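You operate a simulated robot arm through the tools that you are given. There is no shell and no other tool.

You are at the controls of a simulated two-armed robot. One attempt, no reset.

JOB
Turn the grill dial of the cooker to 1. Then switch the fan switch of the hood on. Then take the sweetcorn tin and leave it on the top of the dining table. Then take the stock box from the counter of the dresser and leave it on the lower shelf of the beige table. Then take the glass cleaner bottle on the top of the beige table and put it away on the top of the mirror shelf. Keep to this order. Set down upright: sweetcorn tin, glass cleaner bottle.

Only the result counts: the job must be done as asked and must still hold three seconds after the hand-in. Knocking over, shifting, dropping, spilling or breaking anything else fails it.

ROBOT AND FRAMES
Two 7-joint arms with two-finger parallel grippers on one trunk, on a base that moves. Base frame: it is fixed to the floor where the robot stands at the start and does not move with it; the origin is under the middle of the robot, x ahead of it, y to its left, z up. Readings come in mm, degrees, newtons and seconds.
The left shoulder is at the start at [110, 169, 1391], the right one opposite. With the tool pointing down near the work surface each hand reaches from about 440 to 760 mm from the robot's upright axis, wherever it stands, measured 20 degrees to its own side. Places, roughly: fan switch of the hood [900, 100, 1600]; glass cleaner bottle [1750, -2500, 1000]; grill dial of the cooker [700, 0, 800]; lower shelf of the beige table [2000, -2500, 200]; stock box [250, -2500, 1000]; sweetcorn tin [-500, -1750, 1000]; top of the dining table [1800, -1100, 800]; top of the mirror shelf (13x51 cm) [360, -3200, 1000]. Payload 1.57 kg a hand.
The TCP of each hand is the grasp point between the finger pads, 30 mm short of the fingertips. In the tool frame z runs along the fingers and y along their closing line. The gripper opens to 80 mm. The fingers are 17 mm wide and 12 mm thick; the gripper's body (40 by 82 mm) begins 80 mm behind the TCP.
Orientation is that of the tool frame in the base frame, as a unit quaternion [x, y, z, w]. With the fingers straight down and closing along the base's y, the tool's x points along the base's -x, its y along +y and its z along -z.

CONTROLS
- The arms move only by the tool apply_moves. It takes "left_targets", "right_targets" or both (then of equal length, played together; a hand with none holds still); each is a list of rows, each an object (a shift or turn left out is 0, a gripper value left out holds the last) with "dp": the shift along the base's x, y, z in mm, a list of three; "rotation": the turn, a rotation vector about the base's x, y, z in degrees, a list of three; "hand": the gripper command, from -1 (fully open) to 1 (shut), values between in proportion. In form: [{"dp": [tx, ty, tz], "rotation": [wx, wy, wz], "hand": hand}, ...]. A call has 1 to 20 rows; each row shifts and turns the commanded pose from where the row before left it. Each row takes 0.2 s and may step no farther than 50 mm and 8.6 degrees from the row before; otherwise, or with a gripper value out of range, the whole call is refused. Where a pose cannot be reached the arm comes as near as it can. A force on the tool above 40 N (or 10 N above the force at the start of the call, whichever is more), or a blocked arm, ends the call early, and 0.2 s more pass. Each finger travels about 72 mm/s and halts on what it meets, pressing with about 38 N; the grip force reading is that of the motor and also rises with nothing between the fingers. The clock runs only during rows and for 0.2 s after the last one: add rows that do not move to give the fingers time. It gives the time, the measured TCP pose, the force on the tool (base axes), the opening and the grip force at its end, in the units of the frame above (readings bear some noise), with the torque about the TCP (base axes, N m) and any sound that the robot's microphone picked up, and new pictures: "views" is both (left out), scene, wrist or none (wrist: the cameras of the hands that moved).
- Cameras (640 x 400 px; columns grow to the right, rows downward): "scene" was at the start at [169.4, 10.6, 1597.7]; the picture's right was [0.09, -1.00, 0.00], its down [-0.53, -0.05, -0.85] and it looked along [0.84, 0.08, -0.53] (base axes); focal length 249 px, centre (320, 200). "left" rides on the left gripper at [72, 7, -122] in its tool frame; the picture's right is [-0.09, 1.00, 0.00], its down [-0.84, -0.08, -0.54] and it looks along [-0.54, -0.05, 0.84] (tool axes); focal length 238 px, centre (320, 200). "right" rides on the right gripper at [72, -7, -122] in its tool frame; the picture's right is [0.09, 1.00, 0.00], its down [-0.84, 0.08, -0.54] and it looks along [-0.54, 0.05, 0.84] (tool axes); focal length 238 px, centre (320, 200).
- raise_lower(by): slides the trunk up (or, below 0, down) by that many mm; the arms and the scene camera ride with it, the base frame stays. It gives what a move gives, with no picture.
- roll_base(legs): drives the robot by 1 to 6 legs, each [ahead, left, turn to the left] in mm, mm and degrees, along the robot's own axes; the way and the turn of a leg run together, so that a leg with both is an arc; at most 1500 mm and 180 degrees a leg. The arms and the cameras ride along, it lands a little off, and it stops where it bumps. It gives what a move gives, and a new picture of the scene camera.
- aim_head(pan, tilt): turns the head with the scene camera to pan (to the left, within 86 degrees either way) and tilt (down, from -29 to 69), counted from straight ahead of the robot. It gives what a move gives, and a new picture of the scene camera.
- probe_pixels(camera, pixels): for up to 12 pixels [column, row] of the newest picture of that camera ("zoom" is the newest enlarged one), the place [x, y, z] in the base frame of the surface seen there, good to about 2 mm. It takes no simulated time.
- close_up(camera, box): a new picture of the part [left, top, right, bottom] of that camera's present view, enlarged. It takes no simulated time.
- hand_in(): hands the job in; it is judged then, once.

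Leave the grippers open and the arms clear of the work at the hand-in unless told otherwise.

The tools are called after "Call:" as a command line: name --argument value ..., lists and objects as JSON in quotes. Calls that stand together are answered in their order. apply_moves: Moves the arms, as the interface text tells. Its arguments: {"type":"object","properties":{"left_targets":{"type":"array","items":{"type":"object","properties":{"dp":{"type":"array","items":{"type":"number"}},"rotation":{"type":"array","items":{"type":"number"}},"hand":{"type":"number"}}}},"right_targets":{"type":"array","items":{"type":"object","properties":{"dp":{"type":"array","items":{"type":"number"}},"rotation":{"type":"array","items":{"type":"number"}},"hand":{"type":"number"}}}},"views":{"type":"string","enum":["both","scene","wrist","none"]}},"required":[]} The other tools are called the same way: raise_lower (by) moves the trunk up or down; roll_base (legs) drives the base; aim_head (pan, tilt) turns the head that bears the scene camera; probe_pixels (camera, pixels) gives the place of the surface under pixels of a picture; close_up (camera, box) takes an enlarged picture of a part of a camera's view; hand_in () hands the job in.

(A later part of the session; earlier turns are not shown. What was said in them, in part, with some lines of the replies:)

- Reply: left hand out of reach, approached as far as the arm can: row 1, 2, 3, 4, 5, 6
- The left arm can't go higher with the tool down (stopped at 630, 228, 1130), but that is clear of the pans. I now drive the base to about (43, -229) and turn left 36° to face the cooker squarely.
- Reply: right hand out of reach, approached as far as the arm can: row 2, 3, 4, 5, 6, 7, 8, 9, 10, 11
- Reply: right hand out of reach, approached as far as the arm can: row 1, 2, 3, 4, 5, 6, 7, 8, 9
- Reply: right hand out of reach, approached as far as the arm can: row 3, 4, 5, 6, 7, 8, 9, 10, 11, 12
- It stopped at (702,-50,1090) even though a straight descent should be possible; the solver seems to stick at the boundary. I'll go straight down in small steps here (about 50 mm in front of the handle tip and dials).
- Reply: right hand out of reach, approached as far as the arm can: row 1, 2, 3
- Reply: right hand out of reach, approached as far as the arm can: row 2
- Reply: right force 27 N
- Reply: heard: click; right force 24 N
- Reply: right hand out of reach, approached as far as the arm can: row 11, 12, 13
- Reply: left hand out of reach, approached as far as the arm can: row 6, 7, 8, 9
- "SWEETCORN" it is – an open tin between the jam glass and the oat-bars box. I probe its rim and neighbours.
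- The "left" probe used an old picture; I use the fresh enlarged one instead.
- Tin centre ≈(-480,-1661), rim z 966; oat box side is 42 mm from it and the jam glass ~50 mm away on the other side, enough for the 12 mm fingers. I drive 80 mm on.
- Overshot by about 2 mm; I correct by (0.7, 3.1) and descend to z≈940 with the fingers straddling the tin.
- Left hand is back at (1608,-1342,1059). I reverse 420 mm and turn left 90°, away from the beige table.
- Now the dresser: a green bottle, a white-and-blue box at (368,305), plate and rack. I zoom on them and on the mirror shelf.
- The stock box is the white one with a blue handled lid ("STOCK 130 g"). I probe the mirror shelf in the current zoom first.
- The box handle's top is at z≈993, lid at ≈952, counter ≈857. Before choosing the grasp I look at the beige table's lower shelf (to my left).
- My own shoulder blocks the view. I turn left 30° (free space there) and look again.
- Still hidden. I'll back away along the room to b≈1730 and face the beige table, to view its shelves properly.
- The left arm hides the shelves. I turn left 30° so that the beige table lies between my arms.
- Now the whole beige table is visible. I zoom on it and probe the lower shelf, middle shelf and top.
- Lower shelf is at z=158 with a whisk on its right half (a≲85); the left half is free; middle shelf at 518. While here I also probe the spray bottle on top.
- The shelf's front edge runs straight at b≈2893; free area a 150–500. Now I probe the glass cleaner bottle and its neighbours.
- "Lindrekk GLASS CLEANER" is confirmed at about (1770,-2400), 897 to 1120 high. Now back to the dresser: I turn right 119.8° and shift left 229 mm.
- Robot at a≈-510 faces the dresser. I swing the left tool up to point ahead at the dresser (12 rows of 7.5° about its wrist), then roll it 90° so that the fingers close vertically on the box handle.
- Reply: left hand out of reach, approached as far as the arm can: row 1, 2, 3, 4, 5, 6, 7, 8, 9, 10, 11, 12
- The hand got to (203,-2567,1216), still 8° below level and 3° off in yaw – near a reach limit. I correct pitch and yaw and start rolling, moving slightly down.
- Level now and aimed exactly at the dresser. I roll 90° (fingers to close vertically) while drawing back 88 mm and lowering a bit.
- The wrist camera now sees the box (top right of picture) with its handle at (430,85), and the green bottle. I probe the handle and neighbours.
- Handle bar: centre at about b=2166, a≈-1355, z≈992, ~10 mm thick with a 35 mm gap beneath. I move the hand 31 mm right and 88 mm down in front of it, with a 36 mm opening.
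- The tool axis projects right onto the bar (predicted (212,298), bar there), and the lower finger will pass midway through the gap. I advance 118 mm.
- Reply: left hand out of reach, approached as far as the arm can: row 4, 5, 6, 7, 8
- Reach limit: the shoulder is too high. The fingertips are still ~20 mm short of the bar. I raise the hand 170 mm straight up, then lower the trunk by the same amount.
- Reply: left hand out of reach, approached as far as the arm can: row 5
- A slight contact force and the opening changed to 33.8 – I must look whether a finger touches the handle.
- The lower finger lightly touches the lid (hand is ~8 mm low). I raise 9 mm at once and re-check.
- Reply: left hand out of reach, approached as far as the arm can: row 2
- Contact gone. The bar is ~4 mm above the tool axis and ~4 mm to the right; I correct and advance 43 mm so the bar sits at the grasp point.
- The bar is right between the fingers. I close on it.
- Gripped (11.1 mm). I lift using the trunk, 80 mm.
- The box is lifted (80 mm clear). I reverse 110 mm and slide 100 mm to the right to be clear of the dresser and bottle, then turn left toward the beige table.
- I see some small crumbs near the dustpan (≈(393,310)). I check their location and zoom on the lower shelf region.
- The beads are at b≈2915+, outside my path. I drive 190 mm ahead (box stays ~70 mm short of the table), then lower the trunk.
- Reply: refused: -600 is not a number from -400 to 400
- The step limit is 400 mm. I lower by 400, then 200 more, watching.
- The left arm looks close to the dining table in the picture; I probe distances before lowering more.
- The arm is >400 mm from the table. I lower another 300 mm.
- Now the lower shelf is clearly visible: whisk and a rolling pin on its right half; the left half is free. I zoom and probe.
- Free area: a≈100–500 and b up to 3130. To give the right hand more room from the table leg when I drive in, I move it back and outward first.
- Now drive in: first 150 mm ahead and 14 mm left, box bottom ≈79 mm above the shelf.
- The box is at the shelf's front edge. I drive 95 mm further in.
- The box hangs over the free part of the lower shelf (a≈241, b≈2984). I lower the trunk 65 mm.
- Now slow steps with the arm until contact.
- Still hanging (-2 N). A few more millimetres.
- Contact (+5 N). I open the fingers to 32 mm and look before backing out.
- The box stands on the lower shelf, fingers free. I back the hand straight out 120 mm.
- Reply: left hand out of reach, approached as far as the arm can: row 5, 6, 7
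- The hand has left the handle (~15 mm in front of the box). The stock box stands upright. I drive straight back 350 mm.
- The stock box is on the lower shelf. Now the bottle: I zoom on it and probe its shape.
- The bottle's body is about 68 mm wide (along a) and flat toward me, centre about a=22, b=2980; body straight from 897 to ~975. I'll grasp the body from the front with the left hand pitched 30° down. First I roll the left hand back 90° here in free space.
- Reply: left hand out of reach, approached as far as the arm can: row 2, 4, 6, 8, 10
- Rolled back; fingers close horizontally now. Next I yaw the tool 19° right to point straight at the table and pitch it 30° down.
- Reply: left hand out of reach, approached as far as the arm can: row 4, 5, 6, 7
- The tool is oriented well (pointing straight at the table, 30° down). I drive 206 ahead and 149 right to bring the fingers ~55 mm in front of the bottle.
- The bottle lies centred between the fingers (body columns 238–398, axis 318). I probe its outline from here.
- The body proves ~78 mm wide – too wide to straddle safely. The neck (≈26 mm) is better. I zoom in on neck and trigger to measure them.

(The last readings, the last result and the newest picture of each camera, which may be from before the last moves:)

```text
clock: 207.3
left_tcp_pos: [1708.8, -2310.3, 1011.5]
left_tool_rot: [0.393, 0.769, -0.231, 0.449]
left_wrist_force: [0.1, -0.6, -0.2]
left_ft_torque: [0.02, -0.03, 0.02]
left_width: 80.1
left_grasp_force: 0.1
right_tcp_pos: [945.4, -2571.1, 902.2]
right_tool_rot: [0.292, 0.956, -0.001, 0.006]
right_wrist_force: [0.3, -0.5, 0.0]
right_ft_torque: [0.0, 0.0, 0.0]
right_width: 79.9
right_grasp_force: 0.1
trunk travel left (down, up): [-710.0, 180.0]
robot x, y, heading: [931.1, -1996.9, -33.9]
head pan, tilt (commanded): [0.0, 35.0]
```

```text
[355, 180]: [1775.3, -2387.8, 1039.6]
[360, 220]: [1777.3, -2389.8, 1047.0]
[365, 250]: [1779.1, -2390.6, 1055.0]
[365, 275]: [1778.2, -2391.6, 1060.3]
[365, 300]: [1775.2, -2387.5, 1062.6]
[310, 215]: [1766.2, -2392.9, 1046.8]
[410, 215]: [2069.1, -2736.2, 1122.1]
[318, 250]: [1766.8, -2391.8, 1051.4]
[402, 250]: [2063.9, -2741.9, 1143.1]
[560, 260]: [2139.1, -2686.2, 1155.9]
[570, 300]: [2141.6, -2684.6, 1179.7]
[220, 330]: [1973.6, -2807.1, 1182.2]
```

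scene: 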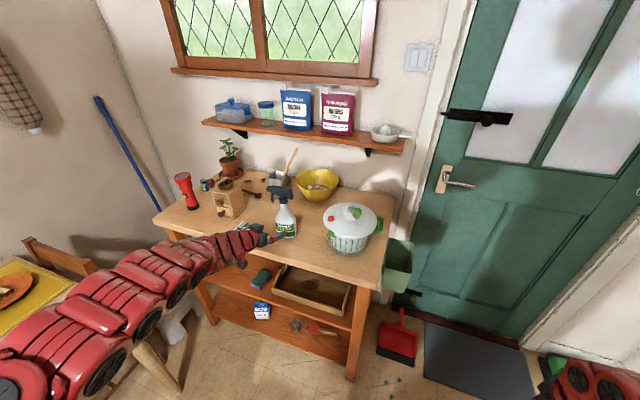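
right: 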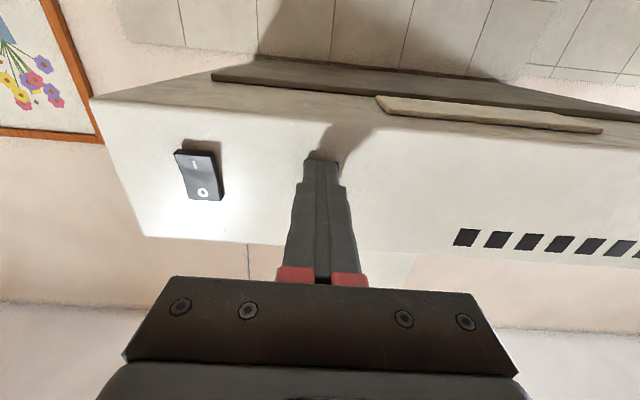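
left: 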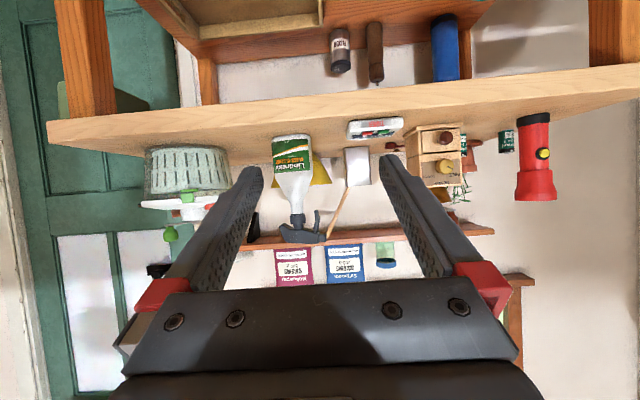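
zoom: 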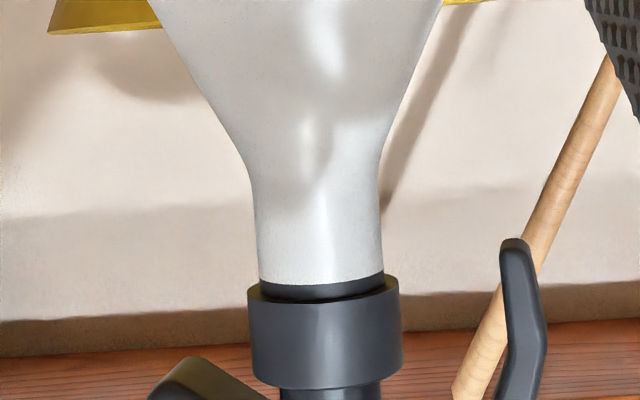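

Neck: ~26 mm across from z≈1035 to 1061, axis near (1775,-2403); trigger tip starts 37 mm to one side. I'll grip the neck with level fingers at z≈1046, opening 40 mm. I level the tool and raise it here, still 55 mm short.

Call:
apply_moves --left_targets '[{"dp": [0, 0, 9], "rotation": [-6.07, -4.41, 0], "hand": 0}, {"dp": [0, 0, 9], "rotation": [-6.07, -4.41, 0]}, {"dp": [0, 0, 9], "rotation": [-6.07, -4.41, 0]}, {"dp": [0, 0, 7.5], "rotation": [-5.7, -4.15, 0]}]' --views "wrist"

Call:
close_up --camera "left" --box '[200, 60, 440, 210]'

```text
clock: 208.3
left_tcp_pos: [1710.0, -2309.0, 1044.7]
left_tool_rot: [0.321, 0.628, -0.323, 0.631]
left_wrist_force: [0.1, -0.1, -0.8]
left_ft_torque: [0.04, 0.03, -0.01]
left_width: 39.9
left_grasp_force: 0.0
right_tcp_pos: [946.4, -2571.0, 901.8]
right_tool_rot: [0.292, 0.957, -0.002, 0.005]
right_wrist_force: [-0.2, 0.1, -0.8]
right_ft_torque: [0.0, 0.03, -0.01]
right_width: 79.9
right_grasp_force: 0.1
trunk travel left (down, up): [-710.0, 180.0]
robot x, y, heading: [929.7, -1997.8, -34.1]
head pan, tilt (commanded): [0.0, 35.0]
```

left: 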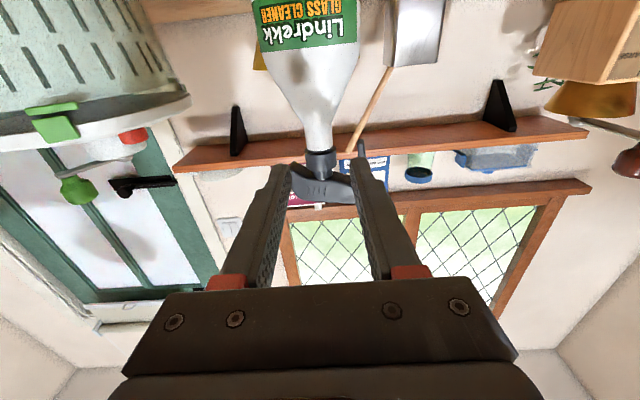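

```text
2.67 times, centred on (320, 135) of left
```

zoom: 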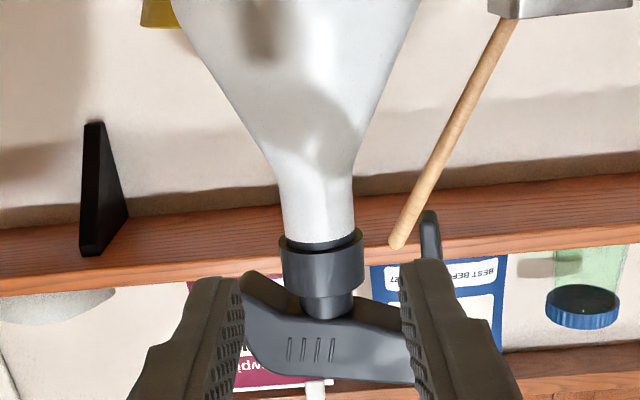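

Level and aimed (tool axis falls on the neck, 1 mm off). I raise 5 mm, shift 1 mm, and advance 98 mm, then check.

Call:
apply_moves --left_targets '[{"dp": [-1.05, -0.76, 5]}, {"dp": [8.2, -11.35, 0]}, {"dp": [8.2, -11.35, 0]}, {"dp": [8.2, -11.35, 0]}, {"dp": [8.2, -11.35, 0]}, {"dp": [8.2, -11.35, 0]}, {"dp": [8.2, -11.35, 0]}, {"dp": [8.2, -11.35, 0]}]' --views "both"

Call:
close_up --camera "left" --box '[200, 100, 440, 250]'

```text
clock: 210.1
left_tcp_pos: [1765.8, -2390.0, 1049.9]
left_tool_rot: [0.321, 0.629, -0.322, 0.63]
left_wrist_force: [0.1, -0.2, 0.4]
left_ft_torque: [-0.03, 0.0, -0.03]
left_width: 40.0
left_grasp_force: 0.1
right_tcp_pos: [945.9, -2572.1, 901.7]
right_tool_rot: [0.291, 0.957, -0.001, 0.005]
right_wrist_force: [0.1, -0.5, 0.1]
right_ft_torque: [0.01, -0.02, 0.01]
right_width: 79.9
right_grasp_force: 0.0
trunk travel left (down, up): [-710.0, 180.0]
robot x, y, heading: [930.7, -1997.6, -33.7]
head pan, tilt (commanded): [0.0, 35.0]
```

scene: 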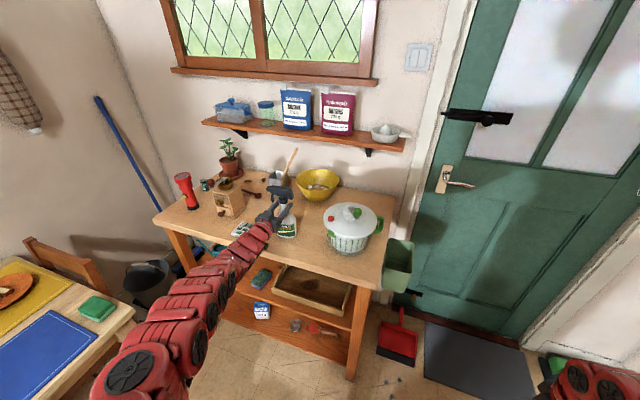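
left: 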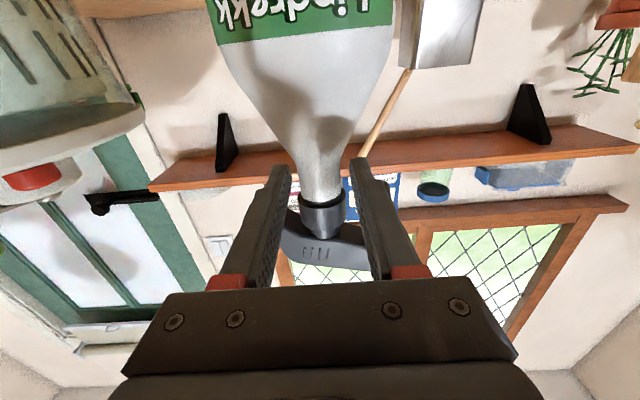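

```text
2.67 times, centred on (320, 175) of left
```

zoom: 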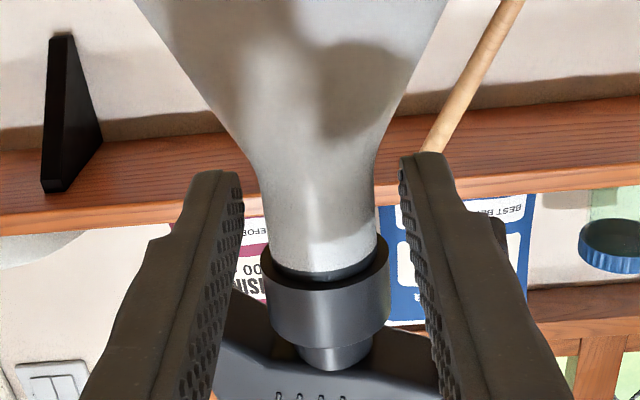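

Neck centred between the fingers. I advance the last 14 mm (+2 mm up) and close.

Call:
apply_moves --left_targets '[{"dp": [4.1, -5.7, 2]}, {"dp": [4.1, -5.7, 0]}]' --views "none"

Call:
close_up --camera "left" --box '[200, 120, 440, 270]'

```text
clock: 210.7
left_tcp_pos: [1771.2, -2398.7, 1053.9]
left_tool_rot: [0.322, 0.629, -0.322, 0.63]
left_wrist_force: [0.1, -1.6, 0.0]
left_ft_torque: [0.01, -0.04, 0.01]
left_width: 39.1
left_grasp_force: 0.0
right_tcp_pos: [946.2, -2570.8, 902.1]
right_tool_rot: [0.292, 0.956, 0.0, 0.006]
right_wrist_force: [0.2, 0.1, -0.1]
right_ft_torque: [0.01, 0.0, 0.0]
right_width: 80.0
right_grasp_force: 0.2
trunk travel left (down, up): [-710.0, 180.0]
robot x, y, heading: [928.5, -2001.9, -33.7]
head pan, tilt (commanded): [0.0, 35.0]
```

```text
2.67 times, centred on (320, 195) of left
```

zoom: 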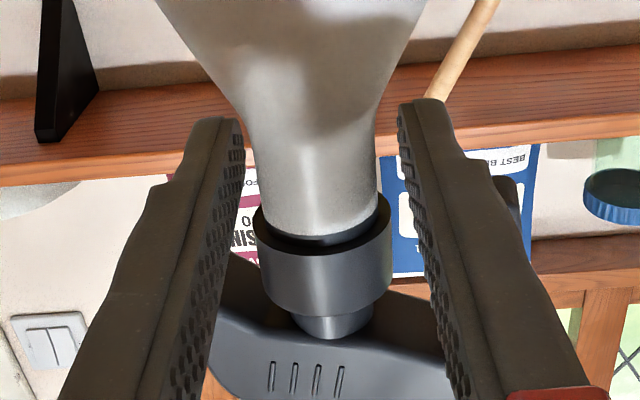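

A hair of contact with the trigger side and I'm 4 mm high (would catch the collar rim). I lower 4 mm, then close gently.

Call:
apply_moves --left_targets '[{"dp": [-0.8, -0.6, -4.5]}, {"hand": 1}, {"hand": 1}, {"hand": 1}]' --views "none"

Call:
close_up --camera "left" --box '[200, 120, 440, 270]'

Call:
close_up --camera "scene" --box '[240, 170, 336, 250]'

```text
clock: 211.7
left_tcp_pos: [1772.2, -2397.8, 1053.1]
left_tool_rot: [0.323, 0.628, -0.323, 0.63]
left_wrist_force: [-0.2, -0.1, 0.4]
left_ft_torque: [-0.03, 0.0, 0.07]
left_width: 27.0
left_grasp_force: 37.3
left hand out of reach, approached as far as the arm can: row 1
right_tcp_pos: [945.6, -2570.0, 901.6]
right_tool_rot: [0.292, 0.956, -0.001, 0.006]
right_wrist_force: [-1.0, 0.8, -0.3]
right_ft_torque: [0.01, 0.01, 0.0]
right_width: 80.0
right_grasp_force: 0.2
trunk travel left (down, up): [-710.0, 180.0]
robot x, y, heading: [930.6, -1995.3, -33.9]
head pan, tilt (commanded): [0.0, 35.0]
```

```text
2.67 times, centred on (320, 195) of left
```

zoom: 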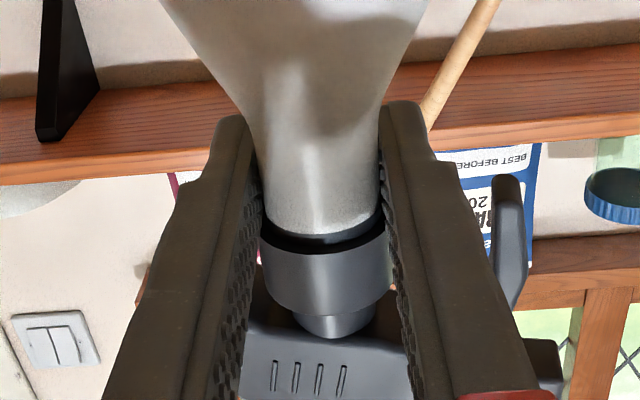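

```text
5.00 times, centred on (288, 210) of scene
```

zoom: 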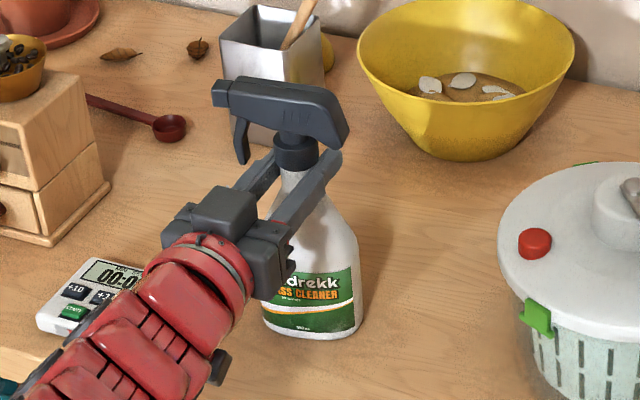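

Gripped on the neck (27.0 mm, 37 N). I lift with the trunk by 60 mm and look.

Call:
raise_lower --by 60

Call:
aim_head --pan 5 --tilt 38

Call:
close_up --camera "left" --box '[0, 0, 640, 400]'

```text
clock: 212.7
left_tcp_pos: [1773.4, -2399.0, 1112.6]
left_tool_rot: [0.322, 0.628, -0.322, 0.631]
left_wrist_force: [0.3, 0.1, -5.1]
left_ft_torque: [-0.01, 0.0, -0.02]
left_width: 27.0
left_grasp_force: 37.8
right_tcp_pos: [945.0, -2571.7, 962.0]
right_tool_rot: [0.292, 0.956, 0.0, 0.005]
right_wrist_force: [-0.4, 0.3, -0.4]
right_ft_torque: [-0.02, 0.0, -0.02]
right_width: 80.1
right_grasp_force: 0.1
trunk travel left (down, up): [-770.0, 120.0]
robot x, y, heading: [929.0, -1996.6, -34.0]
head pan, tilt (commanded): [0.0, 35.0]
```

```text
clock: 213.3
left_tcp_pos: [1772.1, -2398.8, 1114.0]
left_tool_rot: [0.322, 0.629, -0.322, 0.63]
left_wrist_force: [0.3, 0.0, -5.0]
left_ft_torque: [0.01, -0.01, -0.01]
left_width: 27.2
left_grasp_force: 37.9
right_tcp_pos: [947.3, -2571.5, 961.5]
right_tool_rot: [0.292, 0.956, -0.001, 0.005]
right_wrist_force: [-0.6, 0.2, -0.6]
right_ft_torque: [-0.02, -0.06, 0.0]
right_width: 80.0
right_grasp_force: 0.0
trunk travel left (down, up): [-770.0, 120.0]
robot x, y, heading: [930.2, -2000.8, -34.0]
head pan, tilt (commanded): [5.0, 38.0]
```

scene: 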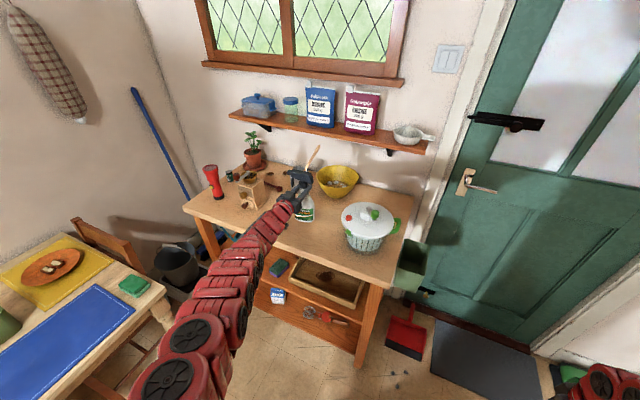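

```text
1.00 times, centred on (320, 200) of left (not enlarged: the box is as wide or as high as the picture)
```

zoom: 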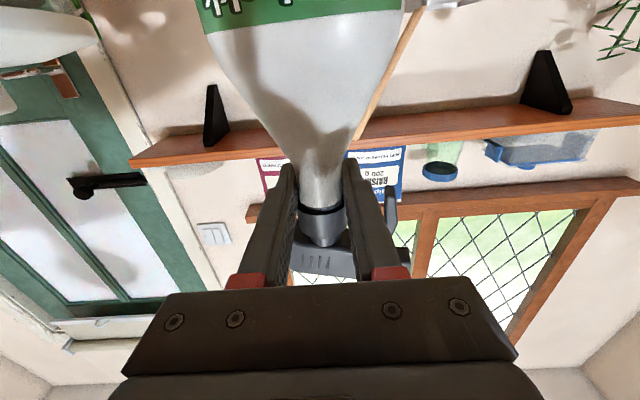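

The bottle hangs upright (5 N). I raise the trunk 100 mm more, then back straight away from the table by 420 mm.

Call:
raise_lower --by 100

Call:
roll_base --legs '[[-394, 144, 0]]'

```text
clock: 214.7
left_tcp_pos: [1772.8, -2399.0, 1213.2]
left_tool_rot: [0.323, 0.629, -0.323, 0.629]
left_wrist_force: [0.6, -0.9, -5.3]
left_ft_torque: [0.02, -0.01, 0.01]
left_width: 27.4
left_grasp_force: 37.8
right_tcp_pos: [946.8, -2570.1, 1062.6]
right_tool_rot: [0.291, 0.957, -0.001, 0.006]
right_wrist_force: [-0.2, 0.7, 0.1]
right_ft_torque: [0.01, -0.02, 0.02]
right_width: 80.0
right_grasp_force: 0.1
trunk travel left (down, up): [-870.0, 20.0]
robot x, y, heading: [931.4, -2001.5, -33.9]
head pan, tilt (commanded): [5.0, 38.0]
```

```text
clock: 217.3
left_tcp_pos: [1525.9, -2053.4, 1213.0]
left_tool_rot: [0.321, 0.63, -0.321, 0.631]
left_wrist_force: [-0.2, 0.4, -4.8]
left_ft_torque: [-0.02, 0.01, 0.0]
left_width: 27.4
left_grasp_force: 37.6
right_tcp_pos: [700.1, -2231.7, 1061.2]
right_tool_rot: [0.287, 0.958, -0.001, 0.005]
right_wrist_force: [-0.4, -0.2, 0.0]
right_ft_torque: [0.01, -0.02, 0.02]
right_width: 79.9
right_grasp_force: 0.0
trunk travel left (down, up): [-870.0, 20.0]
robot x, y, heading: [678.5, -1656.9, -33.9]
head pan, tilt (commanded): [5.0, 38.0]
```

scene: 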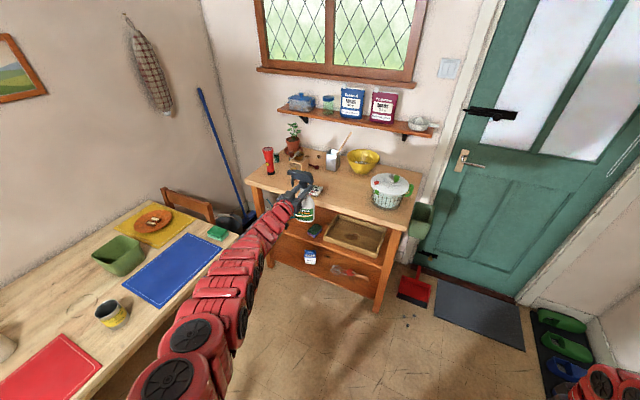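

Everything else is in place (tin on table, stock box on lower shelf). Now I turn right 90°.

Call:
roll_base --legs '[[0, 0, -90]]'

Call:
aim_head --pan 20 --tilt 30

```text
clock: 221.4
left_tcp_pos: [306.8, -2512.3, 1212.4]
left_tool_rot: [-0.669, -0.227, 0.67, -0.228]
left_wrist_force: [-0.8, -0.5, -5.8]
left_ft_torque: [0.02, -0.06, 0.04]
left_width: 27.1
left_grasp_force: 37.9
right_tcp_pos: [109.6, -1691.1, 1062.3]
right_tool_rot: [0.875, 0.484, -0.005, 0.004]
right_wrist_force: [-1.6, 1.0, -0.4]
right_ft_torque: [-0.02, 0.02, -0.02]
right_width: 79.9
right_grasp_force: 0.0
trunk travel left (down, up): [-870.0, 20.0]
robot x, y, heading: [682.4, -1657.5, -122.2]
head pan, tilt (commanded): [5.0, 38.0]
```

scene: 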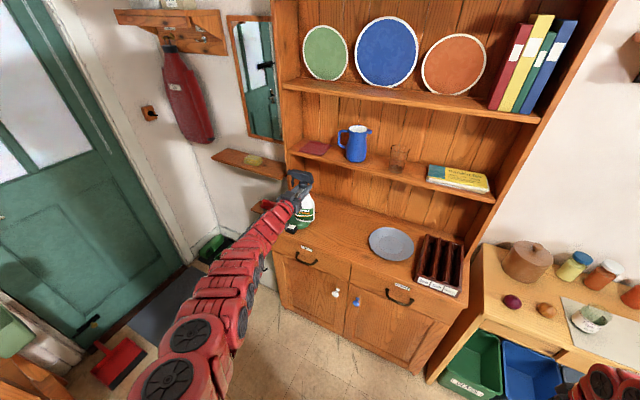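

```text
clock: 222.2
left_tcp_pos: [308.0, -2511.0, 1213.4]
left_tool_rot: [-0.669, -0.227, 0.67, -0.227]
left_wrist_force: [0.0, -0.4, -4.9]
left_ft_torque: [0.02, -0.03, -0.03]
left_width: 27.2
left_grasp_force: 37.6
right_tcp_pos: [109.3, -1690.1, 1061.8]
right_tool_rot: [0.875, 0.484, -0.005, 0.003]
right_wrist_force: [-0.1, -1.0, -0.2]
right_ft_torque: [0.05, 0.02, 0.03]
right_width: 80.2
right_grasp_force: 0.1
trunk travel left (down, up): [-870.0, 20.0]
robot x, y, heading: [686.2, -1658.4, -122.0]
head pan, tilt (commanded): [20.0, 30.0]
```

scene: 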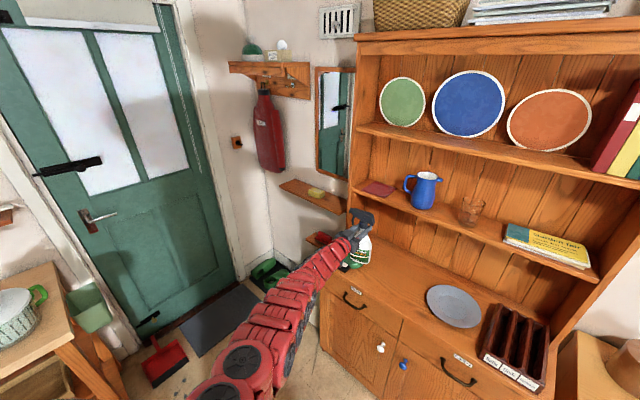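

Now I zoom on the mirror shelf from here and probe its edges, cloth, mirror and dresser side again.

Call:
close_up --camera "scene" --box '[264, 150, 376, 220]'

Call:
probe_pixels --camera "zoom" --pixels '[[120, 185], [455, 340], [480, 300], [180, 175], [300, 235], [380, 250], [420, 290], [390, 300], [310, 210], [330, 150], [450, 130], [500, 230]]'

```text
5.71 times, centred on (320, 185) of scene
```

zoom: 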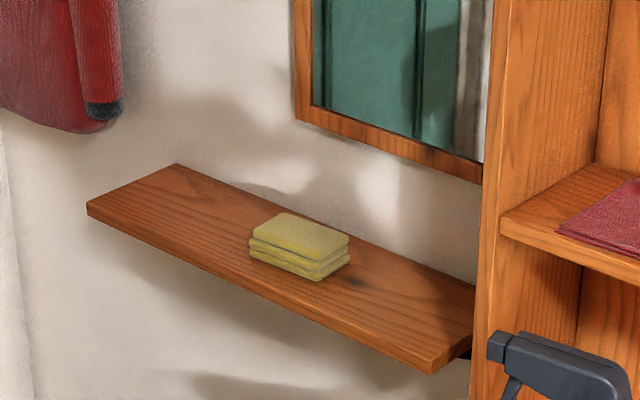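

```text
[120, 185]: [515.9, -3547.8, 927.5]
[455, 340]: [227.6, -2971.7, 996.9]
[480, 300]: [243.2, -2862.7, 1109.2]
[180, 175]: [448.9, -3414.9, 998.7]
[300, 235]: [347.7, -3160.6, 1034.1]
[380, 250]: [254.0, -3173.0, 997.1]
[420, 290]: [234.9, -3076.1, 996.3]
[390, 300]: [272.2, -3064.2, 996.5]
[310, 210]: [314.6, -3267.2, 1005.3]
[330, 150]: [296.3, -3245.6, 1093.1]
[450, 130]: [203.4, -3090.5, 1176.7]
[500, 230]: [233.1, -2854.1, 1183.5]
```

The free spot on the shelf is at about a=-1585, b=2632 (cloth from b≈2718; hutch side at b≈2455; shelf top ≈997; mirror from z≈1170 at the wall). I move 419 mm along the wall direction first.

Call:
roll_base --legs '[[157, 388, 0]]'

Call:
aim_head --pan 10 --tilt 30

```text
clock: 224.8
left_tcp_pos: [561.5, -2855.6, 1213.2]
left_tool_rot: [-0.669, -0.227, 0.67, -0.228]
left_wrist_force: [-0.1, -0.2, -5.2]
left_ft_torque: [0.01, 0.0, 0.01]
left_width: 27.0
left_grasp_force: 37.3
right_tcp_pos: [363.4, -2036.5, 1061.4]
right_tool_rot: [0.875, 0.485, -0.004, 0.003]
right_wrist_force: [-0.1, -0.4, 0.0]
right_ft_torque: [0.0, 0.04, -0.01]
right_width: 80.1
right_grasp_force: 0.1
trunk travel left (down, up): [-870.0, 20.0]
robot x, y, heading: [932.0, -2004.1, -122.1]
head pan, tilt (commanded): [20.0, 30.0]
```

scene: 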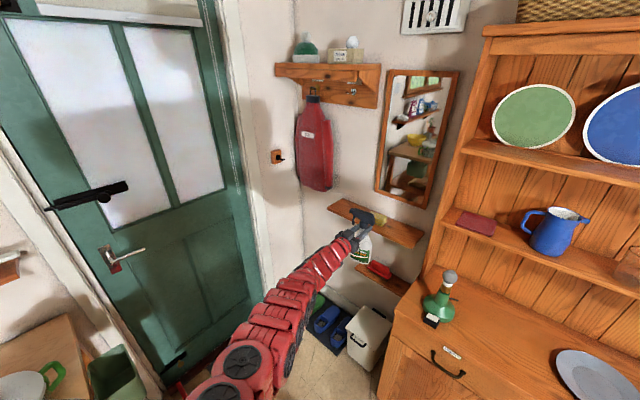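

```text
clock: 225.6
left_tcp_pos: [560.6, -2857.7, 1212.8]
left_tool_rot: [0.669, 0.228, -0.669, 0.228]
left_wrist_force: [-0.3, 0.5, -5.8]
left_ft_torque: [-0.01, -0.07, 0.03]
left_width: 27.3
left_grasp_force: 37.5
right_tcp_pos: [363.2, -2036.5, 1061.1]
right_tool_rot: [0.875, 0.484, -0.004, 0.002]
right_wrist_force: [0.6, -0.5, -0.6]
right_ft_torque: [0.04, 0.02, -0.03]
right_width: 80.0
right_grasp_force: 0.0
trunk travel left (down, up): [-870.0, 20.0]
robot x, y, heading: [934.9, -2001.4, -122.2]
head pan, tilt (commanded): [10.0, 30.0]
```

scene: 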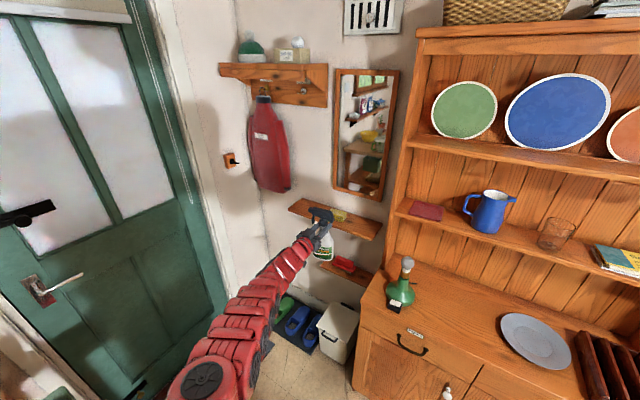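

The bottle is at b≈2641, lined up with the free right part of the shelf. I move 250 mm toward the wall (and 9 mm right).

Call:
roll_base --legs '[[229, -101, 0]]'

Call:
close_up --camera "scene" --box '[240, 170, 400, 270]'

Call:
close_up --camera "left" --box '[0, 0, 640, 400]'

```text
clock: 227.4
left_tcp_pos: [352.9, -2997.8, 1213.1]
left_tool_rot: [-0.669, -0.227, 0.67, -0.228]
left_wrist_force: [0.1, 0.2, -5.5]
left_ft_torque: [0.08, 0.01, 0.02]
left_width: 27.0
left_grasp_force: 37.6
right_tcp_pos: [154.5, -2177.4, 1062.9]
right_tool_rot: [0.875, 0.483, -0.006, 0.003]
right_wrist_force: [0.3, 0.6, 0.0]
right_ft_torque: [-0.03, -0.02, 0.02]
right_width: 79.9
right_grasp_force: 0.1
trunk travel left (down, up): [-870.0, 20.0]
robot x, y, heading: [726.0, -2145.0, -122.1]
head pan, tilt (commanded): [10.0, 30.0]
```

scene: 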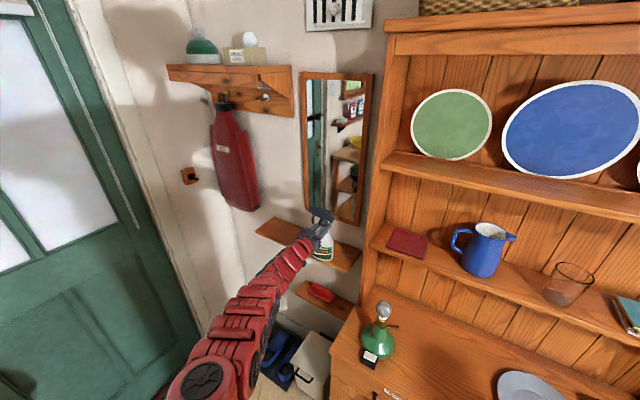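

```text
4.00 times, centred on (320, 220) of scene
```

zoom: 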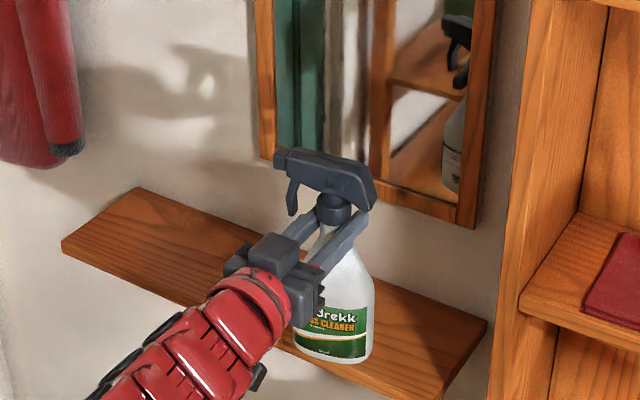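

```text
1.00 times, centred on (320, 200) of left (not enlarged: the box is as wide or as high as the picture)
```

zoom: 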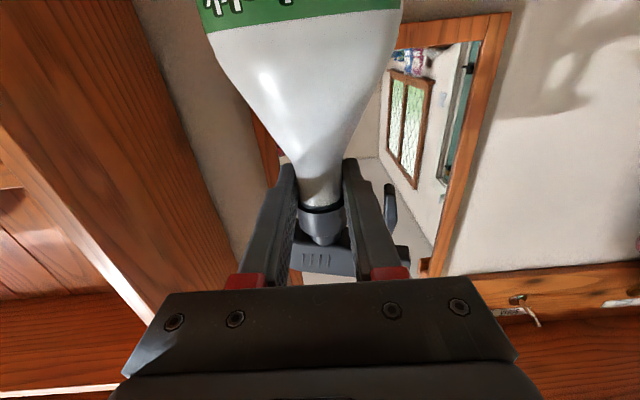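

Position: a=-1477, b=2633. 108 mm more to the wall direction.

Call:
roll_base --legs '[[100, -40, 0]]'

Call:
close_up --camera "scene" --box '[240, 170, 400, 270]'

Call:
close_up --camera "left" --box '[0, 0, 640, 400]'

```text
clock: 228.6
left_tcp_pos: [269.0, -3060.6, 1213.5]
left_tool_rot: [-0.669, -0.228, 0.67, -0.229]
left_wrist_force: [0.0, -0.6, -4.9]
left_ft_torque: [0.0, -0.03, 0.0]
left_width: 27.5
left_grasp_force: 37.7
right_tcp_pos: [67.8, -2240.3, 1062.9]
right_tool_rot: [0.875, 0.485, -0.006, 0.004]
right_wrist_force: [-0.6, 0.3, -0.3]
right_ft_torque: [0.0, 0.0, 0.01]
right_width: 80.0
right_grasp_force: 0.1
trunk travel left (down, up): [-870.0, 20.0]
robot x, y, heading: [640.4, -2206.0, -122.0]
head pan, tilt (commanded): [10.0, 30.0]
```

scene: 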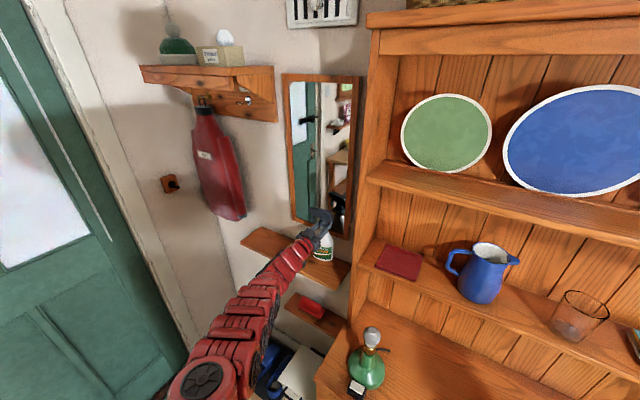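

```text
4.00 times, centred on (320, 220) of scene
```

zoom: 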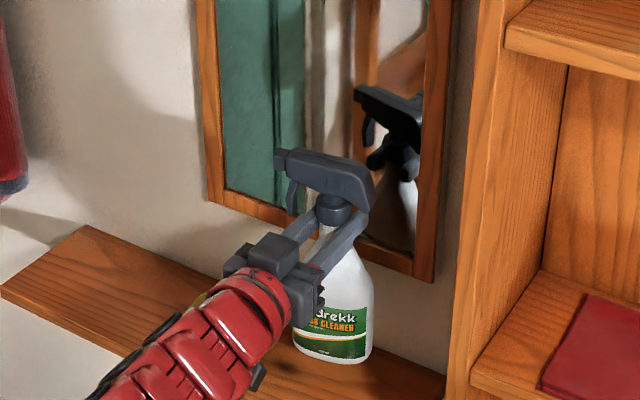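

```text
1.00 times, centred on (320, 200) of left (not enlarged: the box is as wide or as high as the picture)
```

zoom: 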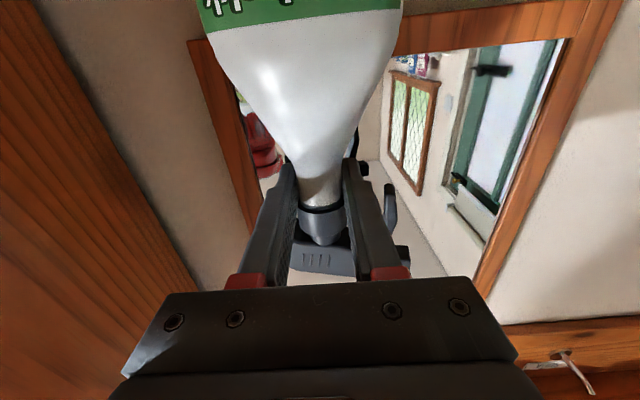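

TCP at a≈-1582, b≈2634. I verify against the shelf edges in the scene view before lowering.

Call:
close_up --camera "scene" --box '[230, 200, 374, 300]'

Call:
probe_pixels --camera "zoom" --pixels '[[430, 385], [500, 345], [520, 300], [440, 300], [395, 260], [400, 285], [380, 300], [60, 170], [90, 120], [450, 240], [470, 190], [345, 300]]'

```text
4.00 times, centred on (302, 250) of scene
```

zoom: 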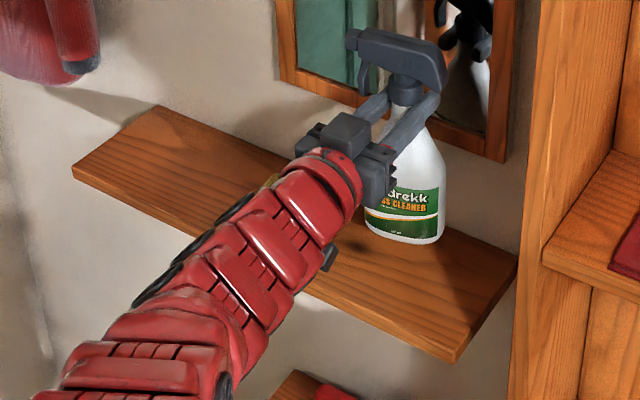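

```text
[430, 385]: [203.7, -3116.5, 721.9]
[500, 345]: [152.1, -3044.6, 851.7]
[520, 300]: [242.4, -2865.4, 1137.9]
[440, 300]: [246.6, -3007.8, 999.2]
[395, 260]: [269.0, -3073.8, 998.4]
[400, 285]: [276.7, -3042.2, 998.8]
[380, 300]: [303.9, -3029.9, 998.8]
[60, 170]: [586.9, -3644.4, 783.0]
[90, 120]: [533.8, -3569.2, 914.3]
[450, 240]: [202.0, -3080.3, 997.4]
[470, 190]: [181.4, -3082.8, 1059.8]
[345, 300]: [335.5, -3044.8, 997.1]
```

The spot below is bare shelf (z≈998.5), with margins to the shelf end and cloth. The bottle base is about 59 mm above. I lower the trunk 50 mm.

Call:
raise_lower --by -50

Call:
close_up --camera "scene" --box '[230, 180, 374, 280]'

```text
clock: 229.5
left_tcp_pos: [268.9, -3060.8, 1163.0]
left_tool_rot: [-0.669, -0.228, 0.67, -0.229]
left_wrist_force: [0.4, 0.4, -4.7]
left_ft_torque: [0.02, -0.04, 0.0]
left_width: 27.2
left_grasp_force: 37.4
right_tcp_pos: [66.9, -2239.9, 1012.4]
right_tool_rot: [0.875, 0.484, -0.006, 0.003]
right_wrist_force: [-0.2, 0.5, -1.2]
right_ft_torque: [-0.01, 0.03, 0.02]
right_width: 79.8
right_grasp_force: 0.1
trunk travel left (down, up): [-820.0, 70.0]
robot x, y, heading: [638.6, -2205.5, -122.2]
head pan, tilt (commanded): [10.0, 30.0]
```

```text
4.00 times, centred on (302, 230) of scene
```

zoom: 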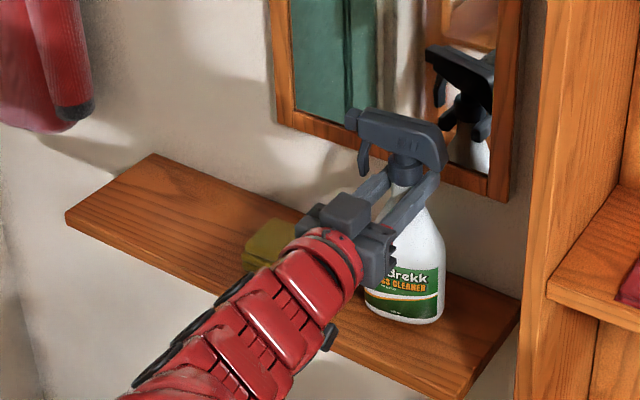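

About 8 mm to go. I lower further in small trunk steps, watching the force.

Call:
raise_lower --by -5

Call:
raise_lower --by -2

```text
clock: 230.0
left_tcp_pos: [268.3, -3061.1, 1157.6]
left_tool_rot: [0.669, 0.23, -0.669, 0.229]
left_wrist_force: [0.1, -0.1, -5.1]
left_ft_torque: [0.04, 0.0, -0.02]
left_width: 27.4
left_grasp_force: 37.7
right_tcp_pos: [68.1, -2239.8, 1006.8]
right_tool_rot: [0.874, 0.485, -0.003, 0.003]
right_wrist_force: [-0.5, -0.5, -0.4]
right_ft_torque: [-0.01, 0.02, 0.0]
right_width: 79.9
right_grasp_force: 0.0
trunk travel left (down, up): [-815.0, 75.0]
robot x, y, heading: [640.8, -2203.7, -122.1]
head pan, tilt (commanded): [10.0, 30.0]
```

```text
clock: 230.6
left_tcp_pos: [267.0, -3061.4, 1154.8]
left_tool_rot: [-0.669, -0.228, 0.669, -0.228]
left_wrist_force: [0.6, -0.5, -5.0]
left_ft_torque: [0.0, -0.05, -0.01]
left_width: 27.2
left_grasp_force: 38.2
right_tcp_pos: [68.1, -2240.2, 1005.6]
right_tool_rot: [0.875, 0.485, -0.004, 0.003]
right_wrist_force: [-0.5, 0.1, -0.8]
right_ft_torque: [-0.04, -0.01, 0.0]
right_width: 80.0
right_grasp_force: 0.1
trunk travel left (down, up): [-813.0, 77.0]
robot x, y, heading: [639.9, -2209.4, -121.8]
head pan, tilt (commanded): [10.0, 30.0]
```

Call:
raise_lower --by -1

Call:
raise_lower --by -1

```text
clock: 231.1
left_tcp_pos: [266.9, -3062.8, 1154.1]
left_tool_rot: [-0.669, -0.228, 0.669, -0.229]
left_wrist_force: [-0.7, -1.2, -5.3]
left_ft_torque: [-0.03, 0.06, 0.01]
left_width: 27.2
left_grasp_force: 37.6
right_tcp_pos: [67.0, -2241.5, 1004.3]
right_tool_rot: [0.875, 0.485, -0.004, 0.003]
right_wrist_force: [-0.1, -0.8, 0.7]
right_ft_torque: [-0.02, 0.0, -0.02]
right_width: 80.1
right_grasp_force: 0.1
trunk travel left (down, up): [-812.0, 78.0]
robot x, y, heading: [638.8, -2209.3, -122.1]
head pan, tilt (commanded): [10.0, 30.0]
```

```text
clock: 231.6
left_tcp_pos: [267.5, -3061.0, 1153.5]
left_tool_rot: [-0.669, -0.227, 0.67, -0.228]
left_wrist_force: [-0.1, -0.4, -1.7]
left_ft_torque: [-0.15, -0.01, -0.04]
left_width: 27.4
left_grasp_force: 37.8
right_tcp_pos: [67.4, -2241.6, 1002.6]
right_tool_rot: [0.874, 0.485, -0.004, 0.003]
right_wrist_force: [-0.1, -0.2, 0.7]
right_ft_torque: [-0.03, 0.0, 0.0]
right_width: 79.9
right_grasp_force: 0.1
trunk travel left (down, up): [-811.0, 79.0]
robot x, y, heading: [640.0, -2208.1, -122.2]
head pan, tilt (commanded): [10.0, 30.0]
```

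Contact begins (weight reading fell from 5 to 1.7 N). One more millimetre to seat it.

Call:
raise_lower --by -1

Call:
close_up --camera "scene" --box '[230, 180, 374, 280]'

```text
clock: 232.1
left_tcp_pos: [268.3, -3062.7, 1154.4]
left_tool_rot: [-0.668, -0.228, 0.67, -0.229]
left_wrist_force: [-1.5, -2.3, 2.9]
left_ft_torque: [-0.18, 0.09, 0.02]
left_width: 27.2
left_grasp_force: 37.6
right_tcp_pos: [67.6, -2241.1, 1002.5]
right_tool_rot: [0.875, 0.485, -0.005, 0.004]
right_wrist_force: [1.2, 0.4, -0.3]
right_ft_torque: [0.02, 0.02, -0.02]
right_width: 80.0
right_grasp_force: 0.1
trunk travel left (down, up): [-810.0, 80.0]
robot x, y, heading: [638.6, -2205.9, -122.1]
head pan, tilt (commanded): [10.0, 30.0]
```

```text
4.00 times, centred on (302, 230) of scene
```

zoom: 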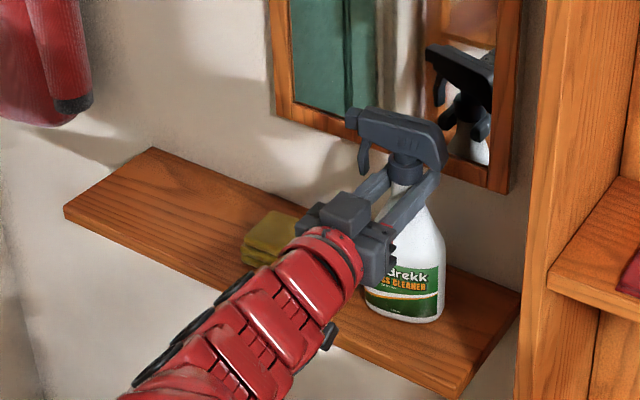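

Seated with +3 N. I press 1 mm more, then open the fingers to 40 mm.

Call:
raise_lower --by -1

Call:
apply_moves --left_targets '[{"hand": 0.1}, {"hand": 0.05}]' --views "wrist"

Call:
close_up --camera "scene" --box '[230, 180, 374, 280]'

```text
clock: 232.6
left_tcp_pos: [269.6, -3060.5, 1154.3]
left_tool_rot: [-0.668, -0.229, 0.67, -0.23]
left_wrist_force: [-1.4, -4.3, 9.1]
left_ft_torque: [-0.33, 0.35, 0.06]
left_width: 26.9
left_grasp_force: 38.0
right_tcp_pos: [67.9, -2239.5, 1001.5]
right_tool_rot: [0.875, 0.484, -0.005, 0.003]
right_wrist_force: [0.5, -0.2, 0.4]
right_ft_torque: [-0.02, -0.02, 0.03]
right_width: 79.9
right_grasp_force: 0.0
trunk travel left (down, up): [-809.0, 81.0]
robot x, y, heading: [636.8, -2209.2, -122.4]
head pan, tilt (commanded): [10.0, 30.0]
```

```text
clock: 233.2
left_tcp_pos: [268.9, -3061.3, 1152.2]
left_tool_rot: [-0.669, -0.228, 0.669, -0.228]
left_wrist_force: [-0.3, 0.2, -0.7]
left_ft_torque: [0.03, -0.03, -0.06]
left_width: 38.0
left_grasp_force: 0.0
right_tcp_pos: [67.7, -2240.4, 1001.3]
right_tool_rot: [0.874, 0.485, -0.004, 0.004]
right_wrist_force: [-0.2, -0.2, -0.7]
right_ft_torque: [0.03, -0.01, 0.0]
right_width: 80.2
right_grasp_force: 0.1
trunk travel left (down, up): [-809.0, 81.0]
robot x, y, heading: [642.0, -2208.5, -122.2]
head pan, tilt (commanded): [10.0, 30.0]
```

left: 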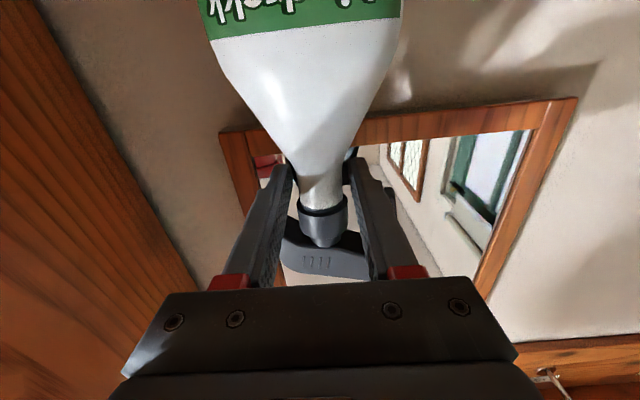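

```text
4.00 times, centred on (302, 230) of scene
```

zoom: 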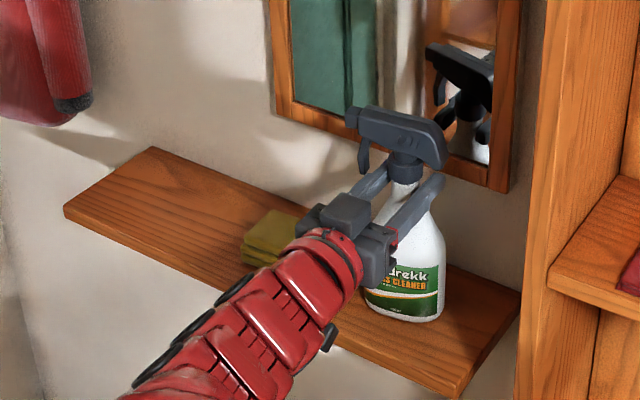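

Released; the bottle stands upright on the shelf. I withdraw the hand straight back along the tool axis, slowly.

Call:
apply_moves --left_targets '[{"dp": [4.8, 3.6, 0]}, {"dp": [7.9, 6.1, 0]}, {"dp": [7.9, 6.1, 0]}, {"dp": [7.9, 6.1, 0]}, {"dp": [7.9, 6.1, 0]}, {"dp": [7.9, 6.1, 0]}, {"dp": [11.9, 9.1, 0]}, {"dp": [11.9, 9.1, 0]}]' --views "both"

Call:
close_up --camera "scene" --box '[230, 180, 374, 280]'

```text
clock: 235.0
left_tcp_pos: [335.9, -3006.3, 1153.1]
left_tool_rot: [-0.668, -0.227, 0.67, -0.229]
left_wrist_force: [-0.6, -0.6, 0.0]
left_ft_torque: [0.03, 0.01, 0.0]
left_width: 38.2
left_grasp_force: 0.1
right_tcp_pos: [67.4, -2239.2, 1000.8]
right_tool_rot: [0.875, 0.485, -0.006, 0.004]
right_wrist_force: [-1.0, 0.3, 0.5]
right_ft_torque: [0.02, -0.03, 0.01]
right_width: 80.0
right_grasp_force: 0.1
trunk travel left (down, up): [-809.0, 81.0]
robot x, y, heading: [640.0, -2205.0, -121.9]
head pan, tilt (commanded): [10.0, 30.0]
```

scene: 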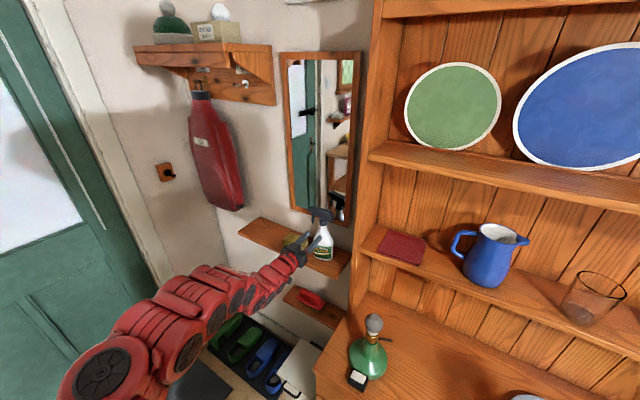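
left: 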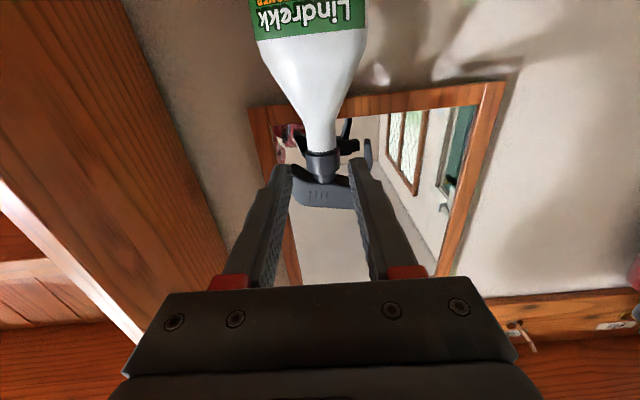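

```text
4.00 times, centred on (302, 230) of scene
```

zoom: 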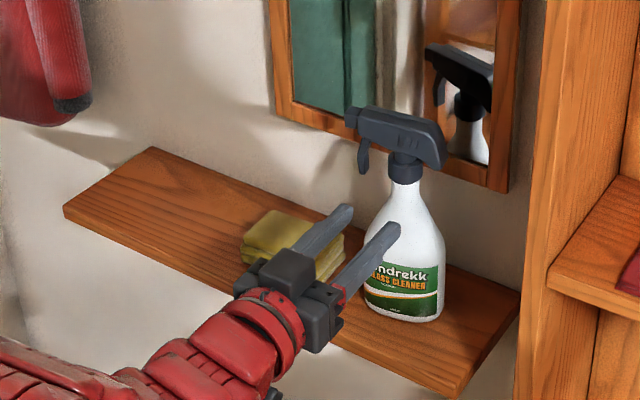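

The bottle stands freely and upright. I drive back 300 mm along the tool axis and open the gripper fully.

Call:
roll_base --legs '[[-281, 104, 0]]'

Call:
apply_moves --left_targets '[{"hand": -1}, {"hand": -1}, {"hand": -1}]' --views "scene"

Call:
close_up --camera "scene" --box '[230, 150, 374, 250]'

```text
clock: 237.0
left_tcp_pos: [572.3, -2826.1, 1152.3]
left_tool_rot: [-0.669, -0.227, 0.67, -0.228]
left_wrist_force: [1.2, 0.6, -0.3]
left_ft_torque: [0.01, 0.01, -0.03]
left_width: 37.9
left_grasp_force: 0.2
right_tcp_pos: [304.6, -2056.9, 1000.1]
right_tool_rot: [0.875, 0.484, -0.005, 0.002]
right_wrist_force: [0.9, -0.5, 0.3]
right_ft_torque: [0.05, 0.02, 0.0]
right_width: 80.3
right_grasp_force: 0.0
trunk travel left (down, up): [-809.0, 81.0]
robot x, y, heading: [880.2, -2022.8, -122.4]
head pan, tilt (commanded): [10.0, 30.0]
```

scene: 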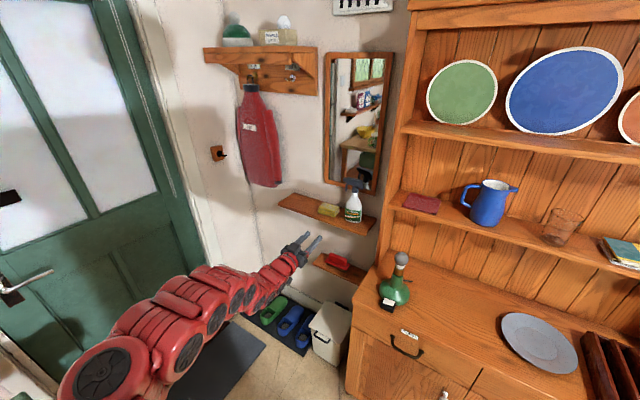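

```text
clock: 237.8
left_tcp_pos: [572.3, -2824.8, 1152.0]
left_tool_rot: [-0.669, -0.228, 0.669, -0.229]
left_wrist_force: [0.0, -0.2, -0.2]
left_ft_torque: [0.0, 0.01, 0.0]
left_width: 80.1
left_grasp_force: 0.2
right_tcp_pos: [304.9, -2059.5, 1001.7]
right_tool_rot: [0.874, 0.485, -0.005, 0.004]
right_wrist_force: [-0.2, 0.4, -1.1]
right_ft_torque: [-0.01, 0.02, 0.0]
right_width: 80.1
right_grasp_force: 0.1
trunk travel left (down, up): [-809.0, 81.0]
robot x, y, heading: [879.0, -2025.1, -122.1]
head pan, tilt (commanded): [10.0, 30.0]
```

scene: 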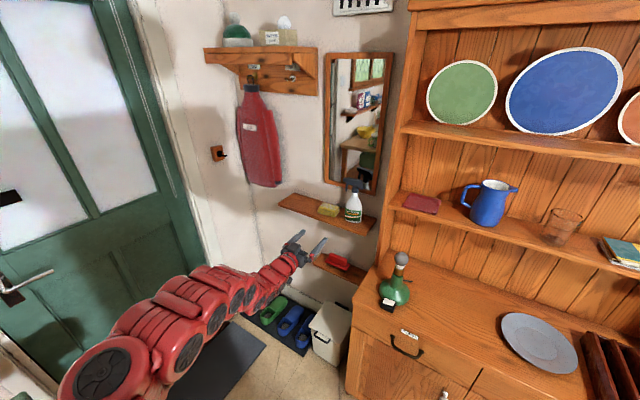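

```text
4.00 times, centred on (302, 200) of scene
```

zoom: 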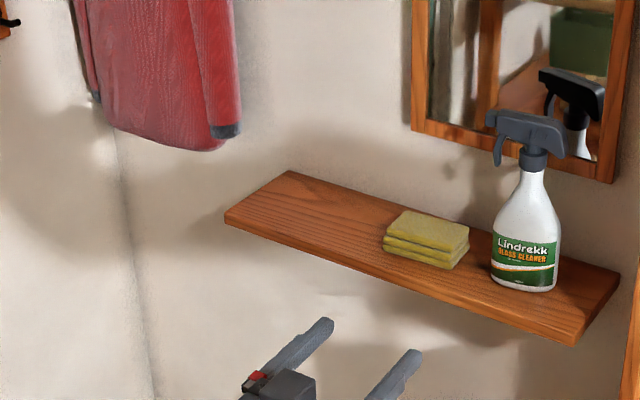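

The bottle stands upright on the mirror shelf beside the cloth, both grippers are open and both arms are in free space. Dial at 1, fan lamp lit, tin on the dining table and stock box on the lower shelf were each checked after release. I hand in the job.

Call:
hand_in

```text
The job is handed in.
```

I completed all five steps in the order you gave and handed the job in. The tool only confirmed receipt, so I don't know the verdict.

| Step | How it was left |
|---|---|
| Grill dial | Turned 72° clockwise to the "1" mark. After I let go, the pointer stayed midway between 0 and 2. |
| Fan switch | Pressed to "I". I heard a click, and the green lamp above FAN stayed lit. |
| Sweetcorn tin | Upright on the dining table, on bare wood between the red and blue mats. |
| Stock box | Upright on the free left half of the beige table's lower shelf. |
| Glass cleaner bottle | Upright on the mirror shelf, to the right of the yellow cloth. |

- **Checks:** I looked at each item right after releasing it, and the tin and stock box were still in place on a later look. I did not go back to the cooker at the end to look at the dial and fan again.
- **Contacts:** While grasping, a finger lightly brushed the stock box lid and may have touched the bottle's trigger. Nothing else was touched or moved as far as I could see.
- **At hand-in:** Both grippers were open and both arms were clear.
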